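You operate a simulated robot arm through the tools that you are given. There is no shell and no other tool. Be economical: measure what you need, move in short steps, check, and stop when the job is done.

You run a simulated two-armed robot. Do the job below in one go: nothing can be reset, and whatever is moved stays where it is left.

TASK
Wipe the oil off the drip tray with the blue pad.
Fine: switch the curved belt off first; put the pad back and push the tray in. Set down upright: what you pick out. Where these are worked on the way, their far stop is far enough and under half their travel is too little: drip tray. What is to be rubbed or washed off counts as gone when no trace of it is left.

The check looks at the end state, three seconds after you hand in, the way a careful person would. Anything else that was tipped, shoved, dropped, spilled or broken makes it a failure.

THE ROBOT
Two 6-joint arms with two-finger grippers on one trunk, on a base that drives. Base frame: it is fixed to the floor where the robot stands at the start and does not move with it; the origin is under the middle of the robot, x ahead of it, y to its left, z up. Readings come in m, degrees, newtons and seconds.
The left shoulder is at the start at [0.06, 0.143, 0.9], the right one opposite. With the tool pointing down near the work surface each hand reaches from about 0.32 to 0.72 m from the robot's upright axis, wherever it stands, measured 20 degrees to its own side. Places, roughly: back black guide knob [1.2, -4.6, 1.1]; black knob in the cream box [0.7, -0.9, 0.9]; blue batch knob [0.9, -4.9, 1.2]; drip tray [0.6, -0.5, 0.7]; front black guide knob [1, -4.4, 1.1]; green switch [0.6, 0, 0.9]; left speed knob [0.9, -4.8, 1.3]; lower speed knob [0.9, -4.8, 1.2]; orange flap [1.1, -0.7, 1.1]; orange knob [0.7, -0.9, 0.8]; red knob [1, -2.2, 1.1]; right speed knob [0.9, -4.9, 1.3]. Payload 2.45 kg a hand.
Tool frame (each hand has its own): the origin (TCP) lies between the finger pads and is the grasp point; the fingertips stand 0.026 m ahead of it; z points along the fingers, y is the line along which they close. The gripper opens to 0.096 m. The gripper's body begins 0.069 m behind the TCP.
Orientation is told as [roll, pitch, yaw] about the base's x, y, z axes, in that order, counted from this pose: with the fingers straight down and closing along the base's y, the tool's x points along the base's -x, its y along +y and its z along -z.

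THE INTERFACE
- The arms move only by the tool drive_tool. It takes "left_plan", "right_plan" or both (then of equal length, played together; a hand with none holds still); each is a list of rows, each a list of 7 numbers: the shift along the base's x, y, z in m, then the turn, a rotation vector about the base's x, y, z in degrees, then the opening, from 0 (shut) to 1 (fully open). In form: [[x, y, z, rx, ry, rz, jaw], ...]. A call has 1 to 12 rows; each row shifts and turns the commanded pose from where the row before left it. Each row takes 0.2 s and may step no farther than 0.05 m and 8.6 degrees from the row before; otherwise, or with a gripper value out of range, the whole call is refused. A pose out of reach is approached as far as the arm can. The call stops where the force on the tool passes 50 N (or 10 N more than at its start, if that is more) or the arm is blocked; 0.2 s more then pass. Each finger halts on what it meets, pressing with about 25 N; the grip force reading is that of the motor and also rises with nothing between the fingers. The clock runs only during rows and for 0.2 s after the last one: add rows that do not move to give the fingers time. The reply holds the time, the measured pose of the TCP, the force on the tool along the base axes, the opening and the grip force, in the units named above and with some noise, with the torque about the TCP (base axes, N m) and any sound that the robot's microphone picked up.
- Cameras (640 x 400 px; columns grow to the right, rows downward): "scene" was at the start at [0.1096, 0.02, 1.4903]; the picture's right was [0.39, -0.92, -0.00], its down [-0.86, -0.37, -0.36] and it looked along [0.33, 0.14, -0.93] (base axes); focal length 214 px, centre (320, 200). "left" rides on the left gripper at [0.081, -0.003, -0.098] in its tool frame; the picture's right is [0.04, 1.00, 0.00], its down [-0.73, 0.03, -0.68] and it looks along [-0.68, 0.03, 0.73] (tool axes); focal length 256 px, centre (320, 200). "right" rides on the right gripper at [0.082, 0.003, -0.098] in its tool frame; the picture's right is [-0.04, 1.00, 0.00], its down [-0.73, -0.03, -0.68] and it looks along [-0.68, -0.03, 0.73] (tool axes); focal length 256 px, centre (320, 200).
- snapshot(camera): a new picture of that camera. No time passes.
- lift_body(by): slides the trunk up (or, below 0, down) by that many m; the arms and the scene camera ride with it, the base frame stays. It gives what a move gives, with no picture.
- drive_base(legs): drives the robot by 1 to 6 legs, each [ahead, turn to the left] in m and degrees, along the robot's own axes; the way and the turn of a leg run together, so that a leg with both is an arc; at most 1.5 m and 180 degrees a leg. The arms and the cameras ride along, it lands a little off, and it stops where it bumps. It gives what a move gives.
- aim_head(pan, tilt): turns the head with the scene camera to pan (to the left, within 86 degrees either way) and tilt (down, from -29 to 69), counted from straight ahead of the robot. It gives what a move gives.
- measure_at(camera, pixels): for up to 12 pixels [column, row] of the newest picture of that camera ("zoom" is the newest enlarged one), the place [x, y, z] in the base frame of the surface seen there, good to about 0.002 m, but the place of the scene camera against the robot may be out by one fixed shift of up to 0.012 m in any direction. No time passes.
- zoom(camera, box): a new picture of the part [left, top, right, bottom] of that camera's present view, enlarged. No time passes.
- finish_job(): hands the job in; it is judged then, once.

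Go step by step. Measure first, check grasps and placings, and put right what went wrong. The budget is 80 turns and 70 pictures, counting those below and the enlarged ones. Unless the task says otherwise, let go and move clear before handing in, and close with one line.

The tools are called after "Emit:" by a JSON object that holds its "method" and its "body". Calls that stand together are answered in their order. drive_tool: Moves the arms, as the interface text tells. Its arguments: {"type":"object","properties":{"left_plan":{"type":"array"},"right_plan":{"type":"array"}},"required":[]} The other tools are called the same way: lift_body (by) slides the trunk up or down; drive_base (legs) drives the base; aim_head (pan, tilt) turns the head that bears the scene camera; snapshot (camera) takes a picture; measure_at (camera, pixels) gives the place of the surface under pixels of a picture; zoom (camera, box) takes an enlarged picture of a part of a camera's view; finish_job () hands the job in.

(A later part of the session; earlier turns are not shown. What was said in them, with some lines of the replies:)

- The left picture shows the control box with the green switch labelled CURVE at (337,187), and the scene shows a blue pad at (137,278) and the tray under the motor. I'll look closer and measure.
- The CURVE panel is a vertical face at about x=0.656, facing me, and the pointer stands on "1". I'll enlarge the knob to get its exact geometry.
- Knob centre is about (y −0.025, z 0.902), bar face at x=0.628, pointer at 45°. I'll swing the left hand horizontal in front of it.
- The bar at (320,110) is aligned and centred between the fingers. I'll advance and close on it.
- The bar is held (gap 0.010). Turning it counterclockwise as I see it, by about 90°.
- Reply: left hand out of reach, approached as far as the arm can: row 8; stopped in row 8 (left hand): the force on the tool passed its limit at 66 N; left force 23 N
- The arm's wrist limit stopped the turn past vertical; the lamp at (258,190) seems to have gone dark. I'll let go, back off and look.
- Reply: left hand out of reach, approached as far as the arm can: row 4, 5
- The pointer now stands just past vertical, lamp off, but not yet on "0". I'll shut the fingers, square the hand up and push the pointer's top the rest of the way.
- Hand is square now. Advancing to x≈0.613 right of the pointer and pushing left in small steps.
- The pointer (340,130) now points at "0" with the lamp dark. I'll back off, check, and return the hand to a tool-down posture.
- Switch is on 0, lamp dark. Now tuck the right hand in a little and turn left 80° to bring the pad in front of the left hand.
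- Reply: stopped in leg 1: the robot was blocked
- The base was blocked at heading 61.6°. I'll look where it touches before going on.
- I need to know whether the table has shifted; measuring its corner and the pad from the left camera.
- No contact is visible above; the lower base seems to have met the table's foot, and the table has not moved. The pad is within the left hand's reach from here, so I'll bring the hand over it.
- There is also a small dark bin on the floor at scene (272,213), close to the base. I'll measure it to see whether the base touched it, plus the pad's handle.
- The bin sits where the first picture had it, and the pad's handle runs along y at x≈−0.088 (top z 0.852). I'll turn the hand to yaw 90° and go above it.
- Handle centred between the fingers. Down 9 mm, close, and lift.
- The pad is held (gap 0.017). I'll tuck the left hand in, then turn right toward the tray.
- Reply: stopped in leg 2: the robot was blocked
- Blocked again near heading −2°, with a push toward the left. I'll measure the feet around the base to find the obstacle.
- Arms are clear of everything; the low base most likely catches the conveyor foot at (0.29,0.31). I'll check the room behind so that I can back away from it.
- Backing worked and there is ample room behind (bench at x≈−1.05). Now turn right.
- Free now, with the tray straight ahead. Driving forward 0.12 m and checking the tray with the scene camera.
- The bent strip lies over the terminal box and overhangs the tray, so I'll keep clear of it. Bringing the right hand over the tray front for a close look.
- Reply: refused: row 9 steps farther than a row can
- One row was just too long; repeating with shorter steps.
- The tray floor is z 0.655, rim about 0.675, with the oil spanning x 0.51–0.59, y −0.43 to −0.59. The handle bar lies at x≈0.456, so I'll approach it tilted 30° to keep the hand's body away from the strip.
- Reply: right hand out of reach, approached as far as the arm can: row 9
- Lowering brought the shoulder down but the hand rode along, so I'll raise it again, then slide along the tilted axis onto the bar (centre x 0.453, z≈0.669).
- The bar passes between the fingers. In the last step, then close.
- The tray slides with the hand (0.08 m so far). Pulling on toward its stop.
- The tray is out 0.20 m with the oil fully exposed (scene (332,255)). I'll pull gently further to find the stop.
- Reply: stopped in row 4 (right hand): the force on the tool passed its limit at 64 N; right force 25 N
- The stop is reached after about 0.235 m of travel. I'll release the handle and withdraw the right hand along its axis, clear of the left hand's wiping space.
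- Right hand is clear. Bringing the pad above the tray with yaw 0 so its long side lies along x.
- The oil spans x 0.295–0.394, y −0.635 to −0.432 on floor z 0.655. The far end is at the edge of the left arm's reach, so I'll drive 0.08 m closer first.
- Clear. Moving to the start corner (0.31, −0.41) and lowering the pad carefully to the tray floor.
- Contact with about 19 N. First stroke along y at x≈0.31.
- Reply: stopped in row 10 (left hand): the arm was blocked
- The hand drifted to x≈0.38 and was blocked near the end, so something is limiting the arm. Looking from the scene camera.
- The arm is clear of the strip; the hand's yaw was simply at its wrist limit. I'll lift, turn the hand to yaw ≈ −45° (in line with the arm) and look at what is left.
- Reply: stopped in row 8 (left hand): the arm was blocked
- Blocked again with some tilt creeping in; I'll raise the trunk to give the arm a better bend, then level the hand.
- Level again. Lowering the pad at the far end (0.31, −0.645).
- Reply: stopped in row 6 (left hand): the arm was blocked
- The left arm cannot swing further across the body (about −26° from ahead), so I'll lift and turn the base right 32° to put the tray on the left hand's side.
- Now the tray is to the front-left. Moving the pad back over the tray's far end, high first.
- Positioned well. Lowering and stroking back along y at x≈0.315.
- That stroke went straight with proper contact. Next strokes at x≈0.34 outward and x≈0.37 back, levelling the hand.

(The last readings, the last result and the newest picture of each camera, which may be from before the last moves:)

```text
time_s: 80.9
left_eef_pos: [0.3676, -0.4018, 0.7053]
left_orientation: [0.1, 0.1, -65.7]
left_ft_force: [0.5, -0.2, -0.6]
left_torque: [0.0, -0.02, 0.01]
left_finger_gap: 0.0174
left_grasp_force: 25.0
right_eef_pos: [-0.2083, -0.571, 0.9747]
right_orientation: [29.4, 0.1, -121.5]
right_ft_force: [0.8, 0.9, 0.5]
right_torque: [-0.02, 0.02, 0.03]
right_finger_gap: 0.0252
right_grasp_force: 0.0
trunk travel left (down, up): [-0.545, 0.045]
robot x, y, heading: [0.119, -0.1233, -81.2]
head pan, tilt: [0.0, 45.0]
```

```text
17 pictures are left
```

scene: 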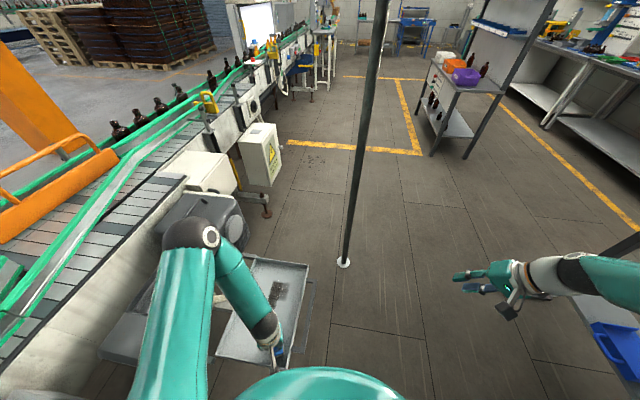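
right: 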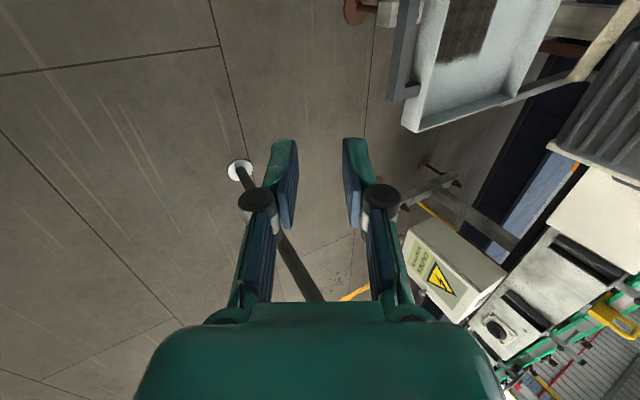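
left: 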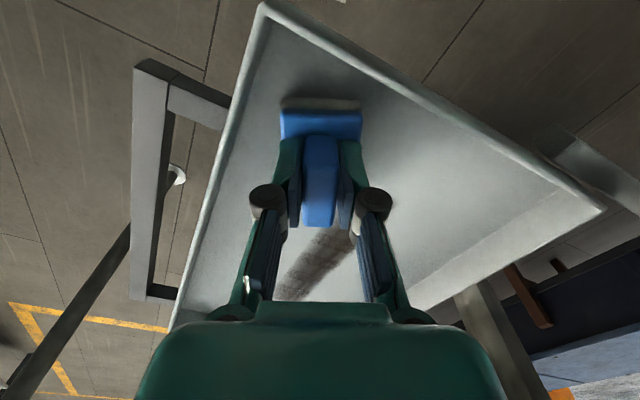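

Contact was lost at the end (force ≈0), so I'll press 4 mm lower and go out at x≈0.39, then back at x≈0.365.

Emit:
{"method": "drive_tool", "body": {"left_plan": [[0.024, 0, -0.005, 0, 0, 0, 0], [0, -0.024, 0, 0, 0, 0, 0], [0, -0.024, 0, 0, 0, 0, 0], [0, -0.024, 0, 0, 0, 0, 0], [0, -0.024, 0, 0, 0, 0, 0], [0, -0.024, 0, 0, 0, 0, 0], [0, -0.024, 0, 0, 0, 0, 0], [0, -0.024, -0.001, 0, 0, 0, 0], [0, -0.024, 0, 0, 0, 0, 0], [0, -0.024, 0, 0, 0, 0, 0], [0, -0.03, 0, 0, 0, 0, 0]]}}

Emit:
{"method": "drive_tool", "body": {"left_plan": [[-0.026, 0, 0, 0, 0, 0, 0], [0, 0.024, 0, 0, 0, 0, 0], [0, 0.024, 0, 0, 0, 0, 0], [0, 0.024, 0, 0, 0, 0, 0], [0, 0.024, 0, 0, 0, 0, 0], [0, 0.024, 0, 0, 0, 0, 0], [0, 0.024, 0, 0, 0, 0, 0], [0, 0.024, 0, 0, 0, 0, 0], [0, 0.024, 0, 0, 0, 0, 0], [0, 0.024, 0, 0, 0, 0, 0], [0, 0.03, 0, 0, 0, 0, 0]]}}

Emit:
{"method": "snapshot", "body": {"camera": "scene"}}

```text
time_s: 82.7
left_eef_pos: [0.3912, -0.5573, 0.7032]
left_orientation: [0.4, 0.0, -65.7]
left_ft_force: [0.0, 9.4, 27.4]
left_torque: [0.12, -0.01, 0.0]
left_finger_gap: 0.0172
left_grasp_force: 24.8
right_eef_pos: [-0.2105, -0.5703, 0.9751]
right_orientation: [29.4, 0.0, -121.5]
right_ft_force: [-0.3, 0.1, 0.4]
right_torque: [-0.02, -0.01, 0.04]
right_finger_gap: 0.0249
right_grasp_force: 0.0
trunk travel left (down, up): [-0.545, 0.045]
robot x, y, heading: [0.1179, -0.1308, -81.2]
head pan, tilt: [0.0, 45.0]
stopped in row 8 (left hand): the force on the tool passed its limit at 53 N (the readings are from after the stop); the commanded pose is now the measured one
```

```text
time_s: 84.6
left_eef_pos: [0.3691, -0.3836, 0.7028]
left_orientation: [0.2, -1.1, -65.8]
left_ft_force: [-2.6, -3.9, 13.1]
left_torque: [0.18, 0.27, 0.01]
left_finger_gap: 0.0171
left_grasp_force: 24.8
right_eef_pos: [-0.2104, -0.5702, 0.9741]
right_orientation: [29.5, 0.1, -121.5]
right_ft_force: [-0.4, 0.3, 0.2]
right_torque: [-0.01, 0.02, -0.01]
right_finger_gap: 0.0251
right_grasp_force: 0.0
trunk travel left (down, up): [-0.545, 0.045]
robot x, y, heading: [0.121, -0.1242, -81.3]
head pan, tilt: [0.0, 45.0]
stopped in row 9 (left hand): the force on the tool passed its limit at 61 N (the readings are from after the stop); the commanded pose is now the measured one
```

```text
16 pictures are left
```

scene: 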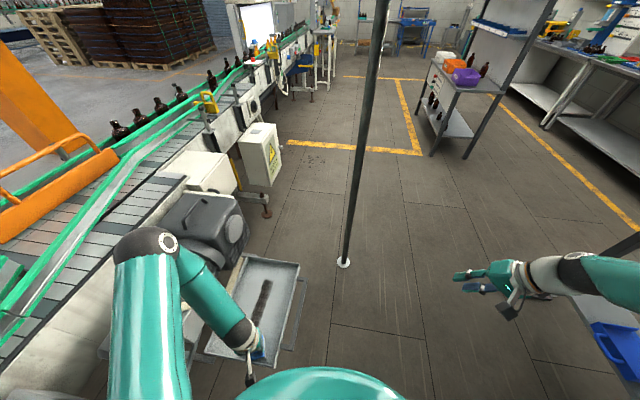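

A dark band remains at scene (262,300). Measuring it.

Emit:
{"method": "zoom", "body": {"camera": "scene", "box": [190, 240, 320, 380]}}

Emit:
{"method": "measure_at", "body": {"camera": "scene", "pixels": [[265, 282], [262, 300], [257, 322], [256, 300], [270, 300], [271, 282], [260, 282], [250, 322], [262, 322]]}}

```text
2.86 times, centred on (255, 310) of scene
```

zoom: 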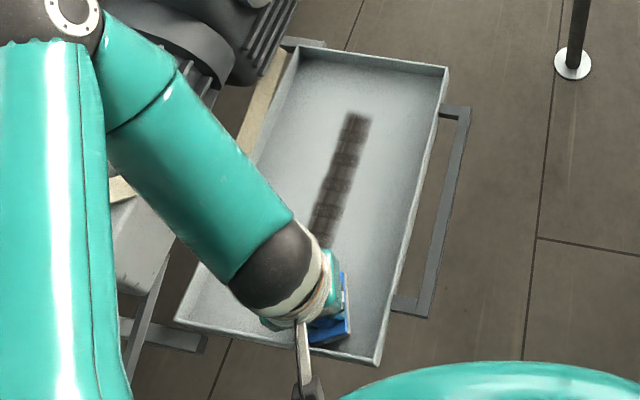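

```text
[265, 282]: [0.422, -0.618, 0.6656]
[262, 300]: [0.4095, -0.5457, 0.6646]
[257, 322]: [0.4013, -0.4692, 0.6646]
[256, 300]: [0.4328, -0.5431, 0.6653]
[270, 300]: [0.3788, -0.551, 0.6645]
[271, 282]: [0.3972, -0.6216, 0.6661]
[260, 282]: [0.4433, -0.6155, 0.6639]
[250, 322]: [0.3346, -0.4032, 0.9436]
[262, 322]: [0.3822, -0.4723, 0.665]
```

Scene readings may be offset, so I'll lift the pad and measure the band with the left camera.

Emit:
{"method": "drive_tool", "body": {"left_plan": [[0, -0.005, 0.03, 0, 0, 0, 0], [-0.03, 0, 0.03, 0, 1, 0, 0], [-0.03, 0.01, 0.03, 0, 0, 0, 0]]}}

Emit:
{"method": "snapshot", "body": {"camera": "left"}}

```text
time_s: 85.4
left_eef_pos: [0.3066, -0.4023, 0.7886]
left_orientation: [-0.6, -0.4, -65.8]
left_ft_force: [0.2, -0.6, -0.6]
left_torque: [-0.02, 0.0, -0.03]
left_finger_gap: 0.0173
left_grasp_force: 25.1
left hand out of reach, approached as far as the arm can: row 2, 3
right_eef_pos: [-0.2096, -0.5711, 0.9751]
right_orientation: [29.5, 0.1, -121.5]
right_ft_force: [0.8, 0.7, 0.5]
right_torque: [-0.02, -0.03, -0.01]
right_finger_gap: 0.025
right_grasp_force: 0.1
trunk travel left (down, up): [-0.545, 0.045]
robot x, y, heading: [0.1205, -0.1302, -81.3]
head pan, tilt: [0.0, 45.0]
```

```text
14 pictures are left
```

left: 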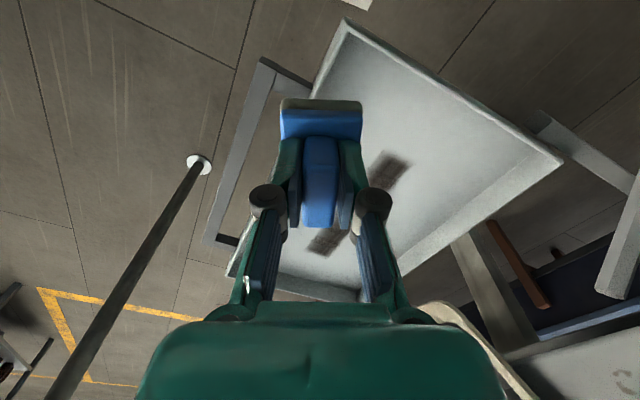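

Emit:
{"method": "measure_at", "body": {"camera": "left", "pixels": [[383, 153], [409, 160], [378, 180], [392, 185], [310, 245], [335, 250], [322, 235], [265, 75], [235, 150], [545, 160], [342, 40]]}}

Emit:
{"method": "zoom", "body": {"camera": "left", "box": [220, 20, 580, 300]}}

```text
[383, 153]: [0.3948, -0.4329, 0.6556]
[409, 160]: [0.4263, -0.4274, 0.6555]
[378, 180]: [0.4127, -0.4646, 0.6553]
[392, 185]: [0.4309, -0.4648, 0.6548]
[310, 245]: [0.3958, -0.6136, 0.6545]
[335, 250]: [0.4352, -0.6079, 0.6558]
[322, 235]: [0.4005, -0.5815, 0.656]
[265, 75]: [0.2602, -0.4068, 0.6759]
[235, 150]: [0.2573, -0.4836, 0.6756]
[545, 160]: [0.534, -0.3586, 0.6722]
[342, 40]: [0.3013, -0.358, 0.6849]
```

```text
1.43 times, centred on (400, 160) of left
```

zoom: 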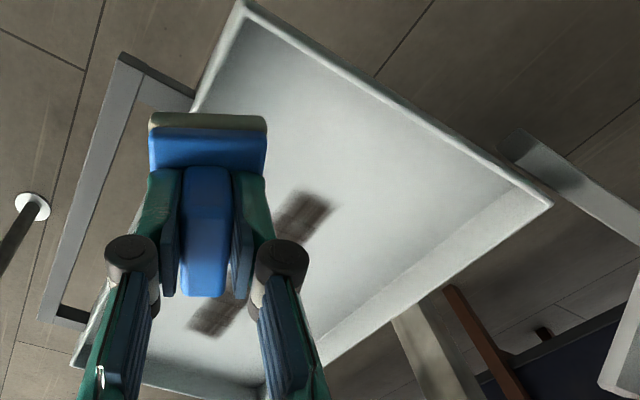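

The tray crept in ~0.04 m while I shifted the pad in x (still well past half out). The remaining band is x 0.395–0.435; I'll set the pad down directly at x≈0.415 and stroke only along y.

Emit:
{"method": "drive_tool", "body": {"left_plan": [[0.036, 0, 0, 0.6, -0.4, 0, 0], [0.036, 0, 0, 0, 0, 0, 0], [0.037, -0.006, -0.02, 0, 0, 0, 0], [0, 0, -0.03, 0, 0, 0, 0], [0, 0, -0.02, 0, 0, 0, 0], [0, 0, -0.008, 0, 0, 0, 0], [0, 0, -0.005, 0, 0, 0, 0], [0, 0, -0.004, 0, 0, 0, 0]]}}

Emit:
{"method": "drive_tool", "body": {"left_plan": [[0, -0.02, 0, 0, 0, 0, 0], [0, -0.02, 0, 0, 0, 0, 0], [0, -0.02, 0, 0, 0, 0, 0], [0, -0.02, 0, 0, 0, 0, 0], [0, -0.02, 0, 0, 0, 0, 0], [0, -0.02, 0, 0, 0, 0, 0], [0, -0.02, 0, 0, 0, 0, 0], [0, -0.02, 0, 0, 0, 0, 0], [0, -0.02, 0, 0, 0, 0, 0], [0, -0.02, 0, 0, 0, 0, 0], [0, -0.02, 0, 0, 0, 0, 0], [0, -0.02, 0, 0, 0, 0, 0]]}}

```text
time_s: 87.2
left_eef_pos: [0.4166, -0.4088, 0.7028]
left_orientation: [0.0, -0.5, -65.9]
left_ft_force: [-0.5, -0.7, 51.2]
left_torque: [0.08, 0.0, 0.05]
left_finger_gap: 0.0173
left_grasp_force: 24.2
right_eef_pos: [-0.2105, -0.5702, 0.9764]
right_orientation: [29.6, 0.1, -121.5]
right_ft_force: [0.3, -0.2, -0.3]
right_torque: [0.01, 0.02, -0.01]
right_finger_gap: 0.0249
right_grasp_force: 0.2
trunk travel left (down, up): [-0.545, 0.045]
robot x, y, heading: [0.1191, -0.1291, -81.4]
head pan, tilt: [0.0, 45.0]
```

```text
time_s: 87.5
left_eef_pos: [0.4154, -0.4084, 0.702]
left_orientation: [0.1, 0.2, -65.7]
left_ft_force: [0.5, 9.4, 39.4]
left_torque: [-0.42, -0.25, -0.06]
left_finger_gap: 0.0173
left_grasp_force: 24.9
right_eef_pos: [-0.21, -0.5715, 0.975]
right_orientation: [29.5, -0.1, -121.5]
right_ft_force: [0.2, -1.3, 0.2]
right_torque: [0.04, 0.01, 0.0]
right_finger_gap: 0.0251
right_grasp_force: 0.1
trunk travel left (down, up): [-0.545, 0.045]
robot x, y, heading: [0.1208, -0.1275, -81.2]
head pan, tilt: [0.0, 45.0]
stopped in row 1 (left hand): the force on the tool passed its limit at 65 N (the readings are from after the stop); the commanded pose is now the measured one
```

Pressing too hard; easing up 1.5 mm and stroking.

Emit:
{"method": "drive_tool", "body": {"left_plan": [[0, 0, 0.0015, 0, 0, 0, 0], [0, -0.022, 0, 0, 0, 0, 0], [0, -0.022, 0, 0, 0, 0, 0], [0, -0.022, 0, 0, 0, 0, 0], [0, -0.022, 0, 0, 0, 0, 0], [0, -0.022, 0, 0, 0, 0, 0], [0, -0.022, 0, 0, 0, 0, 0], [0, -0.022, 0, 0, 0, 0, 0], [0, -0.022, 0, 0, 0, 0, 0], [0, -0.022, 0, 0, 0, 0, 0], [0, -0.022, 0, 0, 0, 0, 0], [0, -0.018, 0, 0, 0, 0, 0]]}}

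Emit:
{"method": "snapshot", "body": {"camera": "scene"}}

```text
time_s: 90.1
left_eef_pos: [0.416, -0.6482, 0.7022]
left_orientation: [0.0, 0.2, -65.7]
left_ft_force: [0.8, 5.5, 14.1]
left_torque: [0.12, -0.01, 0.03]
left_finger_gap: 0.0174
left_grasp_force: 25.0
right_eef_pos: [-0.2081, -0.57, 0.9742]
right_orientation: [29.5, 0.0, -121.5]
right_ft_force: [0.1, -0.4, -0.5]
right_torque: [0.01, -0.01, 0.02]
right_finger_gap: 0.025
right_grasp_force: 0.0
trunk travel left (down, up): [-0.545, 0.045]
robot x, y, heading: [0.1182, -0.1317, -81.3]
head pan, tilt: [0.0, 45.0]
```

```text
12 pictures are left
```

scene: 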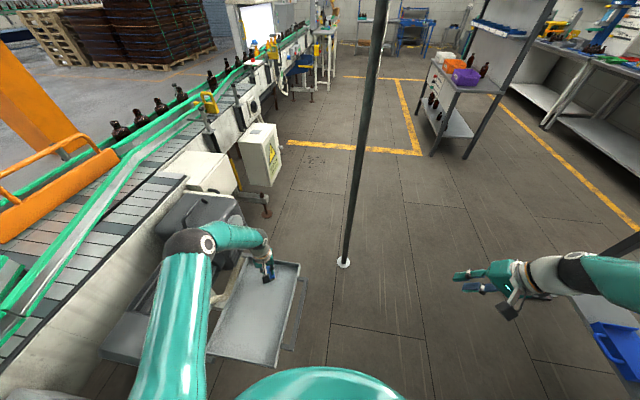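

The tray looks clean. Lifting the pad and checking closely.

Emit:
{"method": "drive_tool", "body": {"left_plan": [[0, 0, 0.04, 0, 0, 0, 0], [-0.01, 0, 0.045, 0, 0, 0, 0], [-0.03, 0, 0.035, 0, 0, 0, 0], [-0.04, 0, 0.025, 0, 0, 0, 0], [-0.04, 0, 0.02, 0, 0, 0, 0], [-0.04, 0, 0.02, 0, 0, 0, 0], [-0.04, 0, 0.01, 0, 0, 0, 0], [-0.04, 0, 0.01, 0, 0, 0, 0]]}}

Emit:
{"method": "zoom", "body": {"camera": "scene", "box": [195, 240, 325, 380]}}

```text
time_s: 91.9
left_eef_pos: [0.1778, -0.6499, 0.9088]
left_orientation: [0.1, 0.2, -65.7]
left_ft_force: [-0.7, 0.6, -0.8]
left_torque: [-0.01, -0.02, 0.01]
left_finger_gap: 0.0172
left_grasp_force: 25.0
right_eef_pos: [-0.2092, -0.5705, 0.9759]
right_orientation: [29.5, 0.0, -121.4]
right_ft_force: [0.3, 0.8, 0.1]
right_torque: [0.01, -0.01, 0.04]
right_finger_gap: 0.0251
right_grasp_force: 0.0
trunk travel left (down, up): [-0.545, 0.045]
robot x, y, heading: [0.116, -0.1265, -81.2]
head pan, tilt: [0.0, 45.0]
```

```text
2.86 times, centred on (260, 310) of scene
```

zoom: 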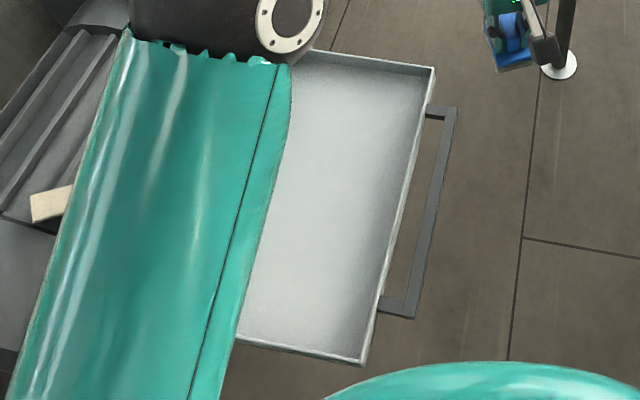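

The visible part is clean. Next I'll raise the left hand, turn left back to about −50° so the right hand can push the tray in, and check the rest of the floor.

Emit:
{"method": "drive_tool", "body": {"left_plan": [[0, 0.01, 0.045, 0, 0, 0, 0], [0, 0.02, 0.045, 0, 0, 0, 0], [-0.01, 0.025, 0.04, 0, 0, 0, 0], [-0.01, 0.025, 0.04, 0, 0, 0, 0]]}}

Emit:
{"method": "drive_base", "body": {"legs": [[0, 31]]}}

Emit:
{"method": "zoom", "body": {"camera": "scene", "box": [220, 180, 420, 350]}}

```text
time_s: 92.9
left_eef_pos: [0.1579, -0.5682, 1.0793]
left_orientation: [0.1, 0.2, -65.8]
left_ft_force: [-0.5, 0.3, -0.7]
left_torque: [-0.01, -0.02, 0.01]
left_finger_gap: 0.0169
left_grasp_force: 24.8
right_eef_pos: [-0.2082, -0.5709, 0.9753]
right_orientation: [29.5, 0.2, -121.4]
right_ft_force: [-0.4, -1.0, 0.3]
right_torque: [0.0, 0.02, -0.01]
right_finger_gap: 0.0248
right_grasp_force: 0.0
trunk travel left (down, up): [-0.545, 0.045]
robot x, y, heading: [0.1237, -0.1237, -81.1]
head pan, tilt: [0.0, 45.0]
```

```text
time_s: 95.0
left_eef_pos: [0.3806, -0.4859, 1.0783]
left_orientation: [0.0, 0.4, -34.8]
left_ft_force: [0.7, 0.1, -1.0]
left_torque: [0.02, -0.01, 0.03]
left_finger_gap: 0.0173
left_grasp_force: 24.8
right_eef_pos: [0.0657, -0.6756, 0.9751]
right_orientation: [29.4, 0.2, -90.4]
right_ft_force: [-0.7, 0.3, -0.1]
right_torque: [-0.01, 0.0, 0.0]
right_finger_gap: 0.025
right_grasp_force: 0.0
trunk travel left (down, up): [-0.545, 0.045]
robot x, y, heading: [0.1034, -0.1388, -50.3]
head pan, tilt: [0.0, 45.0]
```

```text
2.35 times, centred on (320, 265) of scene
```

zoom: 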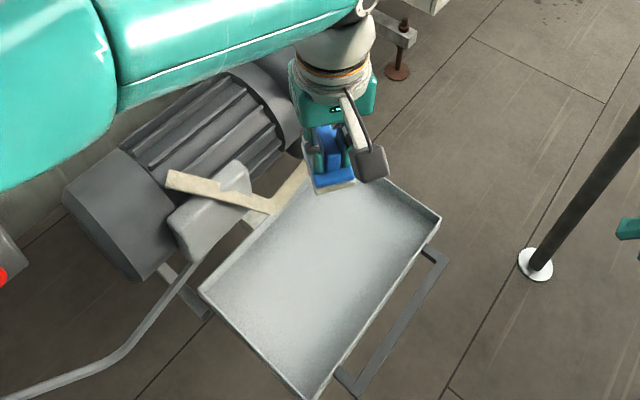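

All that is visible is clean. Now the right hand goes to the front of the handle with shut fingers, while the left hand moves aside.

Emit:
{"method": "drive_tool", "body": {"right_plan": [[0.0168, 0.0189, -0.0356, 0, 0, 0, 0], [0.0168, 0.0189, -0.0356, 0, 0, 0, 0], [0.0168, 0.0189, -0.0356, 0, 0, 0, 0], [0.0168, 0.0189, -0.0356, 0, 0, 0, 0], [0.0168, 0.0189, -0.0356, 0, 0, 0, 0], [0.0168, 0.0189, -0.0356, 0, 0, 0, 0], [0.0168, 0.0189, -0.0356, 0, 0, 0, 0], [0.0168, 0.0189, -0.0376, 0, 0, 0, 0]], "left_plan": [[0.008, 0.02, 0, 0, 0, 0, 0], [0.008, 0.02, 0, 0, 0, 0, 0], [0.008, 0.02, 0, 0, 0, 0, 0], [0.008, 0.02, 0, 0, 0, 0, 0], [0.008, 0.02, 0, 0, 0, 0, 0], [0.008, 0.02, 0, 0, 0, 0, 0], [0.008, 0.02, 0, 0, 0, 0, 0], [0.008, 0.02, 0, 0, 0, 0, 0]]}}

Emit:
{"method": "snapshot", "body": {"camera": "scene"}}

```text
time_s: 96.8
left_eef_pos: [0.4423, -0.3243, 1.0784]
left_orientation: [0.0, 0.3, -34.8]
left_ft_force: [0.9, -0.4, -0.7]
left_torque: [0.02, -0.01, 0.02]
left_finger_gap: 0.0173
left_grasp_force: 25.3
right_eef_pos: [0.201, -0.524, 0.6904]
right_orientation: [29.5, 0.0, -90.6]
right_ft_force: [-0.6, 0.4, -0.1]
right_torque: [-0.03, 0.01, 0.03]
right_finger_gap: 0.0
right_grasp_force: 24.9
trunk travel left (down, up): [-0.545, 0.045]
robot x, y, heading: [0.1053, -0.1403, -50.4]
head pan, tilt: [0.0, 45.0]
```

```text
9 pictures are left
```

scene: 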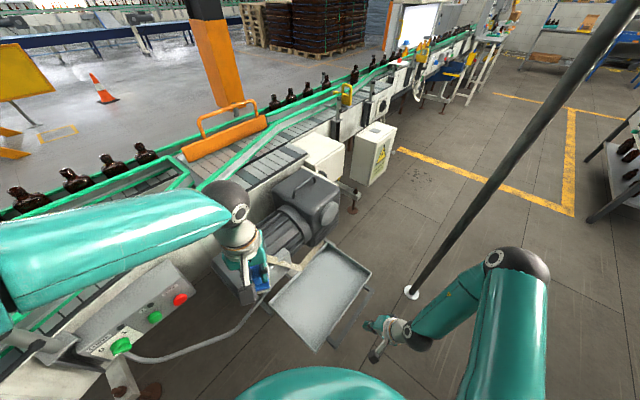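

The whole tray floor is clean. Pushing the tray in at the handle's middle.

Emit:
{"method": "drive_tool", "body": {"right_plan": [[0.02, 0, -0.009, 0, 0, 0, 0], [0.025, 0, 0, 0, 0, 0, 0], [0.03, 0, 0, 0, 0, 0, 0], [0.03, 0, 0, 0, 0, 0, 0], [0.03, 0, 0, 0, 0, 0, 0], [0.03, 0, 0, 0, 0, 0, 0], [0.03, 0, 0, 0, 0, 0, 0], [0.015, 0, 0, 0, 0, 0, 0], [0.01, 0, 0, 0, 0, 0, 0], [0.006, 0, 0, 0, 0, 0, 0], [0.006, 0, 0, 0, 0, 0, 0]]}}

Emit:
{"method": "snapshot", "body": {"camera": "right"}}

```text
time_s: 99.2
left_eef_pos: [0.4435, -0.3258, 1.0784]
left_orientation: [0.0, 0.3, -34.8]
left_ft_force: [0.1, -0.3, -0.6]
left_torque: [0.0, 0.01, 0.01]
left_finger_gap: 0.0172
left_grasp_force: 25.1
right_eef_pos: [0.4233, -0.5637, 0.6763]
right_orientation: [29.9, 0.6, -90.0]
right_ft_force: [-1.7, 0.5, -0.7]
right_torque: [0.06, 0.05, -0.01]
right_finger_gap: 0.0
right_grasp_force: 24.6
right hand out of reach, approached as far as the arm can: row 3, 4, 5, 6, 7
trunk travel left (down, up): [-0.545, 0.045]
robot x, y, heading: [0.106, -0.1386, -50.1]
head pan, tilt: [0.0, 45.0]
```

```text
8 pictures are left
```

right: 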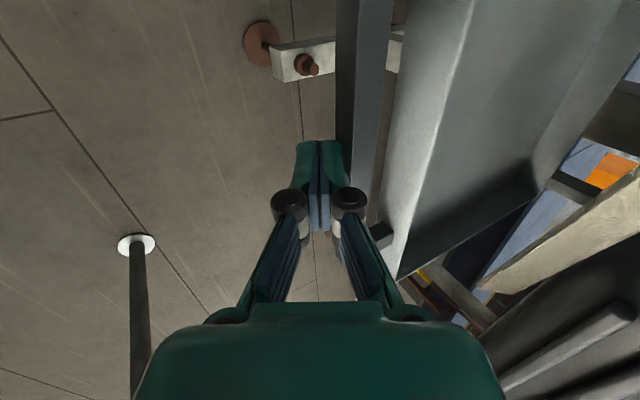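

Emit:
{"method": "measure_at", "body": {"camera": "right", "pixels": [[360, 60], [380, 60], [342, 60], [365, 130], [430, 100], [520, 170]]}}

Emit:
{"method": "drive_tool", "body": {"right_plan": [[0.008, 0, 0, 0, 0, 0, 0], [0.008, 0, 0, 0, 0, 0, 0], [0.008, 0, 0, 0, 0, 0, 0], [0.006, 0, 0, 0, 0, 0, 0]]}}

```text
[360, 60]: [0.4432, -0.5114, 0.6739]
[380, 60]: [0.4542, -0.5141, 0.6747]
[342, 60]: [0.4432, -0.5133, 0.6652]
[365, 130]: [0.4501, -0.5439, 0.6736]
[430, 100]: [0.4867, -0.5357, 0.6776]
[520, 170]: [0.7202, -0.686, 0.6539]
```

```text
time_s: 99.9
left_eef_pos: [0.4456, -0.3267, 1.0802]
left_orientation: [0.0, 0.3, -34.8]
left_ft_force: [0.4, 0.2, -0.8]
left_torque: [-0.02, 0.06, -0.02]
left_finger_gap: 0.0175
left_grasp_force: 25.3
right_eef_pos: [0.4307, -0.5618, 0.6708]
right_orientation: [28.4, 1.5, -90.5]
right_ft_force: [-13.2, -2.5, -0.3]
right_torque: [-0.03, 0.13, 0.14]
right_finger_gap: 0.0
right_grasp_force: 24.6
trunk travel left (down, up): [-0.545, 0.045]
robot x, y, heading: [0.1037, -0.1398, -50.3]
head pan, tilt: [0.0, 45.0]
stopped in row 3 (right hand): the force on the tool passed its limit at 58 N (the readings are from after the stop); the commanded pose is now the measured one
```

The bar stood 3–4 mm short, then the last push met the stop, so the tray is in. Retracting the right hand and checking.

Emit:
{"method": "drive_tool", "body": {"right_plan": [[-0.02, 0, 0, 0, 0, 0, 0], [-0.04, 0, 0, 0, 0, 0, 0], [-0.03, -0.005, 0.03, 0, 0, 0, 0], [-0.03, -0.005, 0.035, 0, 0, 0, 0], [-0.03, -0.005, 0.035, 0, 0, 0, 0], [-0.03, -0.005, 0.035, 0, 0, 0, 0], [-0.03, -0.005, 0.035, 0, 0, 0, 0], [-0.03, -0.005, 0.035, 0, 0, 0, 0], [-0.02, 0, 0.04, 0, 0, 0, 0.2], [-0.02, 0, 0.04, 0, 0, 0, 0.2]]}}

Emit:
{"method": "snapshot", "body": {"camera": "right"}}

```text
time_s: 102.1
left_eef_pos: [0.4423, -0.3247, 1.0805]
left_orientation: [0.0, 0.2, -34.8]
left_ft_force: [0.2, -0.2, 0.5]
left_torque: [-0.01, -0.02, -0.01]
left_finger_gap: 0.0173
left_grasp_force: 24.8
right_eef_pos: [0.1541, -0.5901, 0.9572]
right_orientation: [28.8, 1.3, -90.4]
right_ft_force: [-0.5, 0.2, 0.6]
right_torque: [-0.01, -0.01, -0.02]
right_finger_gap: 0.0193
right_grasp_force: 0.1
trunk travel left (down, up): [-0.545, 0.045]
robot x, y, heading: [0.1034, -0.1408, -50.2]
head pan, tilt: [0.0, 45.0]
```

```text
7 pictures are left
```

right: 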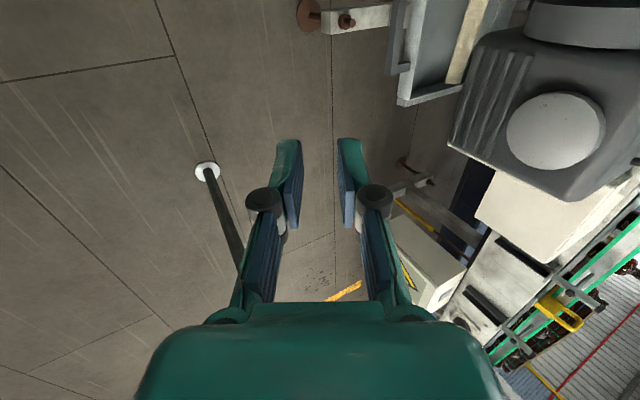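

Emit:
{"method": "measure_at", "body": {"camera": "right", "pixels": [[397, 30], [403, 60], [392, 45], [408, 100], [425, 60]]}}

Emit:
{"method": "drive_base", "body": {"legs": [[-0.21, 0]]}}

```text
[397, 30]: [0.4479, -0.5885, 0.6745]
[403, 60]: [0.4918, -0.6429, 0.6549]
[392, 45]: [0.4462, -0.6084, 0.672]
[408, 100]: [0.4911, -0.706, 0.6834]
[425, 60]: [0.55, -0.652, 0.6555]
```

```text
time_s: 103.8
left_eef_pos: [0.3064, -0.1616, 1.0791]
left_orientation: [0.0, 0.2, -34.9]
left_ft_force: [0.6, 0.5, 0.7]
left_torque: [-0.03, 0.01, 0.01]
left_finger_gap: 0.0173
left_grasp_force: 25.0
right_eef_pos: [0.0167, -0.4247, 0.957]
right_orientation: [28.8, 1.3, -90.6]
right_ft_force: [-1.1, -0.5, -0.2]
right_torque: [-0.02, -0.02, -0.05]
right_finger_gap: 0.0192
right_grasp_force: 0.1
trunk travel left (down, up): [-0.545, 0.045]
robot x, y, heading: [-0.0296, 0.0254, -50.4]
head pan, tilt: [0.0, 45.0]
```

The tray is back where it started (bar x≈0.448). Now turning left toward the table.

Emit:
{"method": "drive_base", "body": {"legs": [[0, 95]]}}

Emit:
{"method": "snapshot", "body": {"camera": "scene"}}

```text
time_s: 107.3
left_eef_pos: [0.2709, 0.2659, 1.0795]
left_orientation: [-0.1, 0.3, 32.3]
left_ft_force: [0.6, 0.6, -1.0]
left_torque: [-0.07, -0.02, 0.0]
left_finger_gap: 0.0172
left_grasp_force: 25.3
right_eef_pos: [0.4032, -0.1034, 0.9573]
right_orientation: [28.7, 1.2, -23.3]
right_ft_force: [0.3, 0.2, 1.1]
right_torque: [-0.02, 0.0, -0.03]
right_finger_gap: 0.0192
right_grasp_force: 0.2
trunk travel left (down, up): [-0.545, 0.045]
robot x, y, heading: [-0.0242, -0.0154, 16.8]
head pan, tilt: [0.0, 45.0]
stopped in leg 1: the robot was blocked; the commanded pose is now the measured one
```

```text
6 pictures are left
```

scene: 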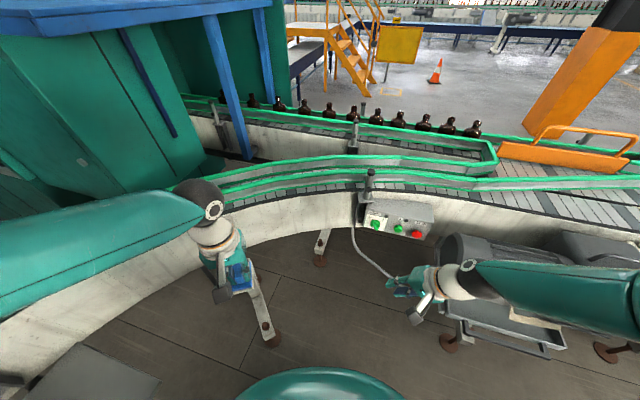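

Blocked again at heading 16.8° — the base must be catching the conveyor foot ahead-left. I'll back off 0.10 m from it, then turn the rest.

Emit:
{"method": "drive_base", "body": {"legs": [[-0.1, 0], [0, 45]]}}

```text
time_s: 110.8
left_eef_pos: [-0.1055, 0.3643, 1.0793]
left_orientation: [0.0, 0.3, 77.2]
left_ft_force: [0.3, 0.4, -1.3]
left_torque: [-0.05, 0.06, -0.01]
left_finger_gap: 0.0172
left_grasp_force: 25.2
right_eef_pos: [0.2474, 0.1959, 0.9566]
right_orientation: [28.8, 1.3, 21.7]
right_ft_force: [0.5, -0.2, 0.1]
right_torque: [0.0, 0.01, 0.05]
right_finger_gap: 0.0193
right_grasp_force: 0.0
trunk travel left (down, up): [-0.545, 0.045]
robot x, y, heading: [-0.0981, -0.0527, 61.4]
head pan, tilt: [0.0, 45.0]
```

Turned freely. Moving the pad above its old spot (TCP −0.087, 0.513, yaw 90°).

Emit:
{"method": "drive_tool", "body": {"left_plan": [[0.0046, 0.0371, -0.02, 0, 0, 6.5, 0], [0.0046, 0.0371, -0.02, 0, 0, 6.5, 0], [0.0046, 0.0371, -0.02, 0, 0, 0, 0], [0.0046, 0.0371, -0.02, 0, 0, 0, 0], [0, 0, -0.045, 0, 0, 0, 0], [0, 0, -0.045, 0, 0, 0, 0], [0, 0, -0.025, 0, 0, 0, 0], [0, 0, 0, 0, 0, 0, 0]]}}

Emit:
{"method": "snapshot", "body": {"camera": "left"}}

```text
time_s: 112.5
left_eef_pos: [-0.0861, 0.5119, 0.8856]
left_orientation: [0.0, 0.3, 90.2]
left_ft_force: [0.2, 0.0, -0.2]
left_torque: [0.0, 0.0, -0.01]
left_finger_gap: 0.0174
left_grasp_force: 25.2
right_eef_pos: [0.2477, 0.1961, 0.9571]
right_orientation: [28.8, 1.3, 21.7]
right_ft_force: [0.3, -0.3, 0.7]
right_torque: [-0.01, 0.0, 0.02]
right_finger_gap: 0.019
right_grasp_force: 0.1
trunk travel left (down, up): [-0.545, 0.045]
robot x, y, heading: [-0.1058, -0.0487, 61.5]
head pan, tilt: [0.0, 45.0]
```

```text
5 pictures are left
```

left: 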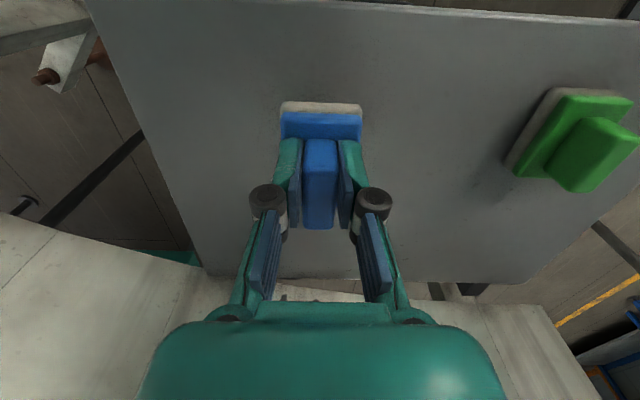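

Aligned over the old place. Lowering gently to contact.

Emit:
{"method": "drive_tool", "body": {"left_plan": [[0, 0.001, -0.024, 0, 0, 0, 0], [0, 0, -0.006, 0, 0, 0, 0], [0, 0, -0.004, 0, 0, 0, 0], [0, 0, -0.002, 0, 0, 0, 0], [0, 0, 0, 0, 0, 0, 0]]}}

```text
time_s: 113.8
left_eef_pos: [-0.0875, 0.5128, 0.8495]
left_orientation: [0.0, 0.3, 90.2]
left_ft_force: [0.4, 0.6, -0.1]
left_torque: [-0.05, -0.01, -0.01]
left_finger_gap: 0.017
left_grasp_force: 25.2
right_eef_pos: [0.2481, 0.1965, 0.9559]
right_orientation: [28.9, 1.3, 21.7]
right_ft_force: [0.8, -0.3, -0.7]
right_torque: [0.01, -0.03, 0.01]
right_finger_gap: 0.0194
right_grasp_force: 0.0
trunk travel left (down, up): [-0.545, 0.045]
robot x, y, heading: [-0.1017, -0.0534, 61.6]
head pan, tilt: [0.0, 45.0]
```

Emit:
{"method": "drive_tool", "body": {"left_plan": [[0, 0, -0.001, 0, 0, 0, 0], [0, 0, -0.001, 0, 0, 0, 0], [0, 0, 0, 0, 0, 0, 0]]}}

```text
time_s: 114.5
left_eef_pos: [-0.087, 0.5134, 0.8484]
left_orientation: [0.0, 0.4, 90.2]
left_ft_force: [0.1, 0.8, 1.4]
left_torque: [0.12, 0.0, -0.02]
left_finger_gap: 0.0172
left_grasp_force: 25.1
right_eef_pos: [0.2472, 0.197, 0.9577]
right_orientation: [28.7, 1.4, 21.7]
right_ft_force: [1.0, -0.8, 0.6]
right_torque: [-0.03, -0.01, -0.04]
right_finger_gap: 0.019
right_grasp_force: 0.1
trunk travel left (down, up): [-0.545, 0.045]
robot x, y, heading: [-0.1015, -0.053, 61.7]
head pan, tilt: [0.0, 45.0]
```

Contact is just felt (1.4 N) at z 0.848. Releasing, rising straight up and checking.

Emit:
{"method": "drive_tool", "body": {"left_plan": [[0, 0, -0.0005, 0, 0, 0, 0.1], [0, 0, 0, 0, 0, 0, 0.3], [0, 0, 0, 0, 0, 0, 0.45], [0, 0, 0, 0, 0, 0, 0.45], [0, 0, 0.02, 0, 0, 0, 0.45], [0, 0, 0.04, 0, 0, 0, 0.45], [0, 0, 0.05, 0, 0, 0, 0.45], [0, -0.01, 0.05, 0, 0, 0, 0.45], [0, -0.02, 0.04, 0, 0, 0, 0.45]]}}

Emit:
{"method": "snapshot", "body": {"camera": "left"}}

```text
refused: row 8 steps farther than a row can; nothing moved
```

```text
4 pictures are left
```

left: 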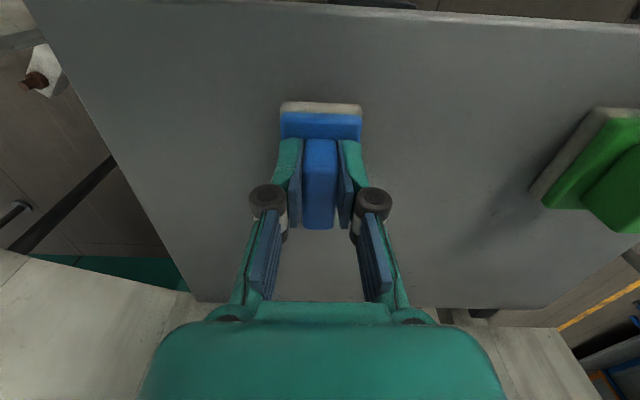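

One row was a hair too long; repeating with shorter steps.

Emit:
{"method": "drive_tool", "body": {"left_plan": [[0, 0, -0.0005, 0, 0, 0, 0.1], [0, 0, 0, 0, 0, 0, 0.3], [0, 0, 0, 0, 0, 0, 0.45], [0, 0, 0, 0, 0, 0, 0.45], [0, 0, 0.02, 0, 0, 0, 0.45], [0, 0, 0.04, 0, 0, 0, 0.45], [0, 0, 0.045, 0, 0, 0, 0.45], [0, -0.01, 0.04, 0, 0, 0, 0.45], [0, -0.02, 0.04, 0, 0, 0, 0.45]]}}

Emit:
{"method": "snapshot", "body": {"camera": "left"}}

```text
time_s: 116.5
left_eef_pos: [-0.0871, 0.4802, 1.0326]
left_orientation: [0.0, 0.3, 90.2]
left_ft_force: [0.2, 0.4, -0.8]
left_torque: [0.01, 0.01, 0.04]
left_finger_gap: 0.0434
left_grasp_force: 0.1
right_eef_pos: [0.2459, 0.1962, 0.958]
right_orientation: [28.9, 1.2, 21.7]
right_ft_force: [0.4, -0.1, 0.7]
right_torque: [0.03, 0.01, -0.01]
right_finger_gap: 0.019
right_grasp_force: 0.0
trunk travel left (down, up): [-0.545, 0.045]
robot x, y, heading: [-0.0991, -0.0494, 61.5]
head pan, tilt: [0.0, 45.0]
```

```text
3 pictures are left
```

left: 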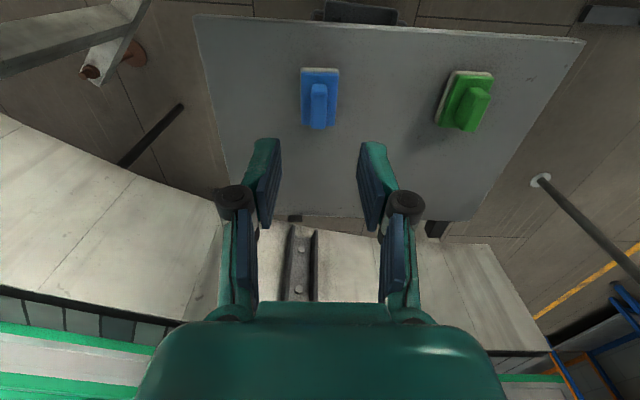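

The blue pad stands upright at its old place (320,98). A last check that the pad and the floor bin are where they were.

Emit:
{"method": "measure_at", "body": {"camera": "left", "pixels": [[304, 128], [334, 127], [303, 72], [337, 72], [327, 5], [396, 10], [360, 12]]}}

```text
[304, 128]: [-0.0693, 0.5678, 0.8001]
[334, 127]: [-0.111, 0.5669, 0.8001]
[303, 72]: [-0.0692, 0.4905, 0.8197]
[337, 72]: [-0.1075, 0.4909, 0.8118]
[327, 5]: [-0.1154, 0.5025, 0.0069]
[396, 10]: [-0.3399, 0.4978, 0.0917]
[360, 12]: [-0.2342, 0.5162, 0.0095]
```

The pad lies flat at x −0.07 to −0.11, y from about 0.49, and the bin has not moved. Both hands are clear, so I'm handing in.

Emit:
{"method": "finish_job", "body": {}}

```text
The job is handed in.
```

The curved belt is switched off, the oil is wiped off the drip tray with no trace seen, the tray is pushed back in to its stop, and the blue pad is upright at its old place on the table.
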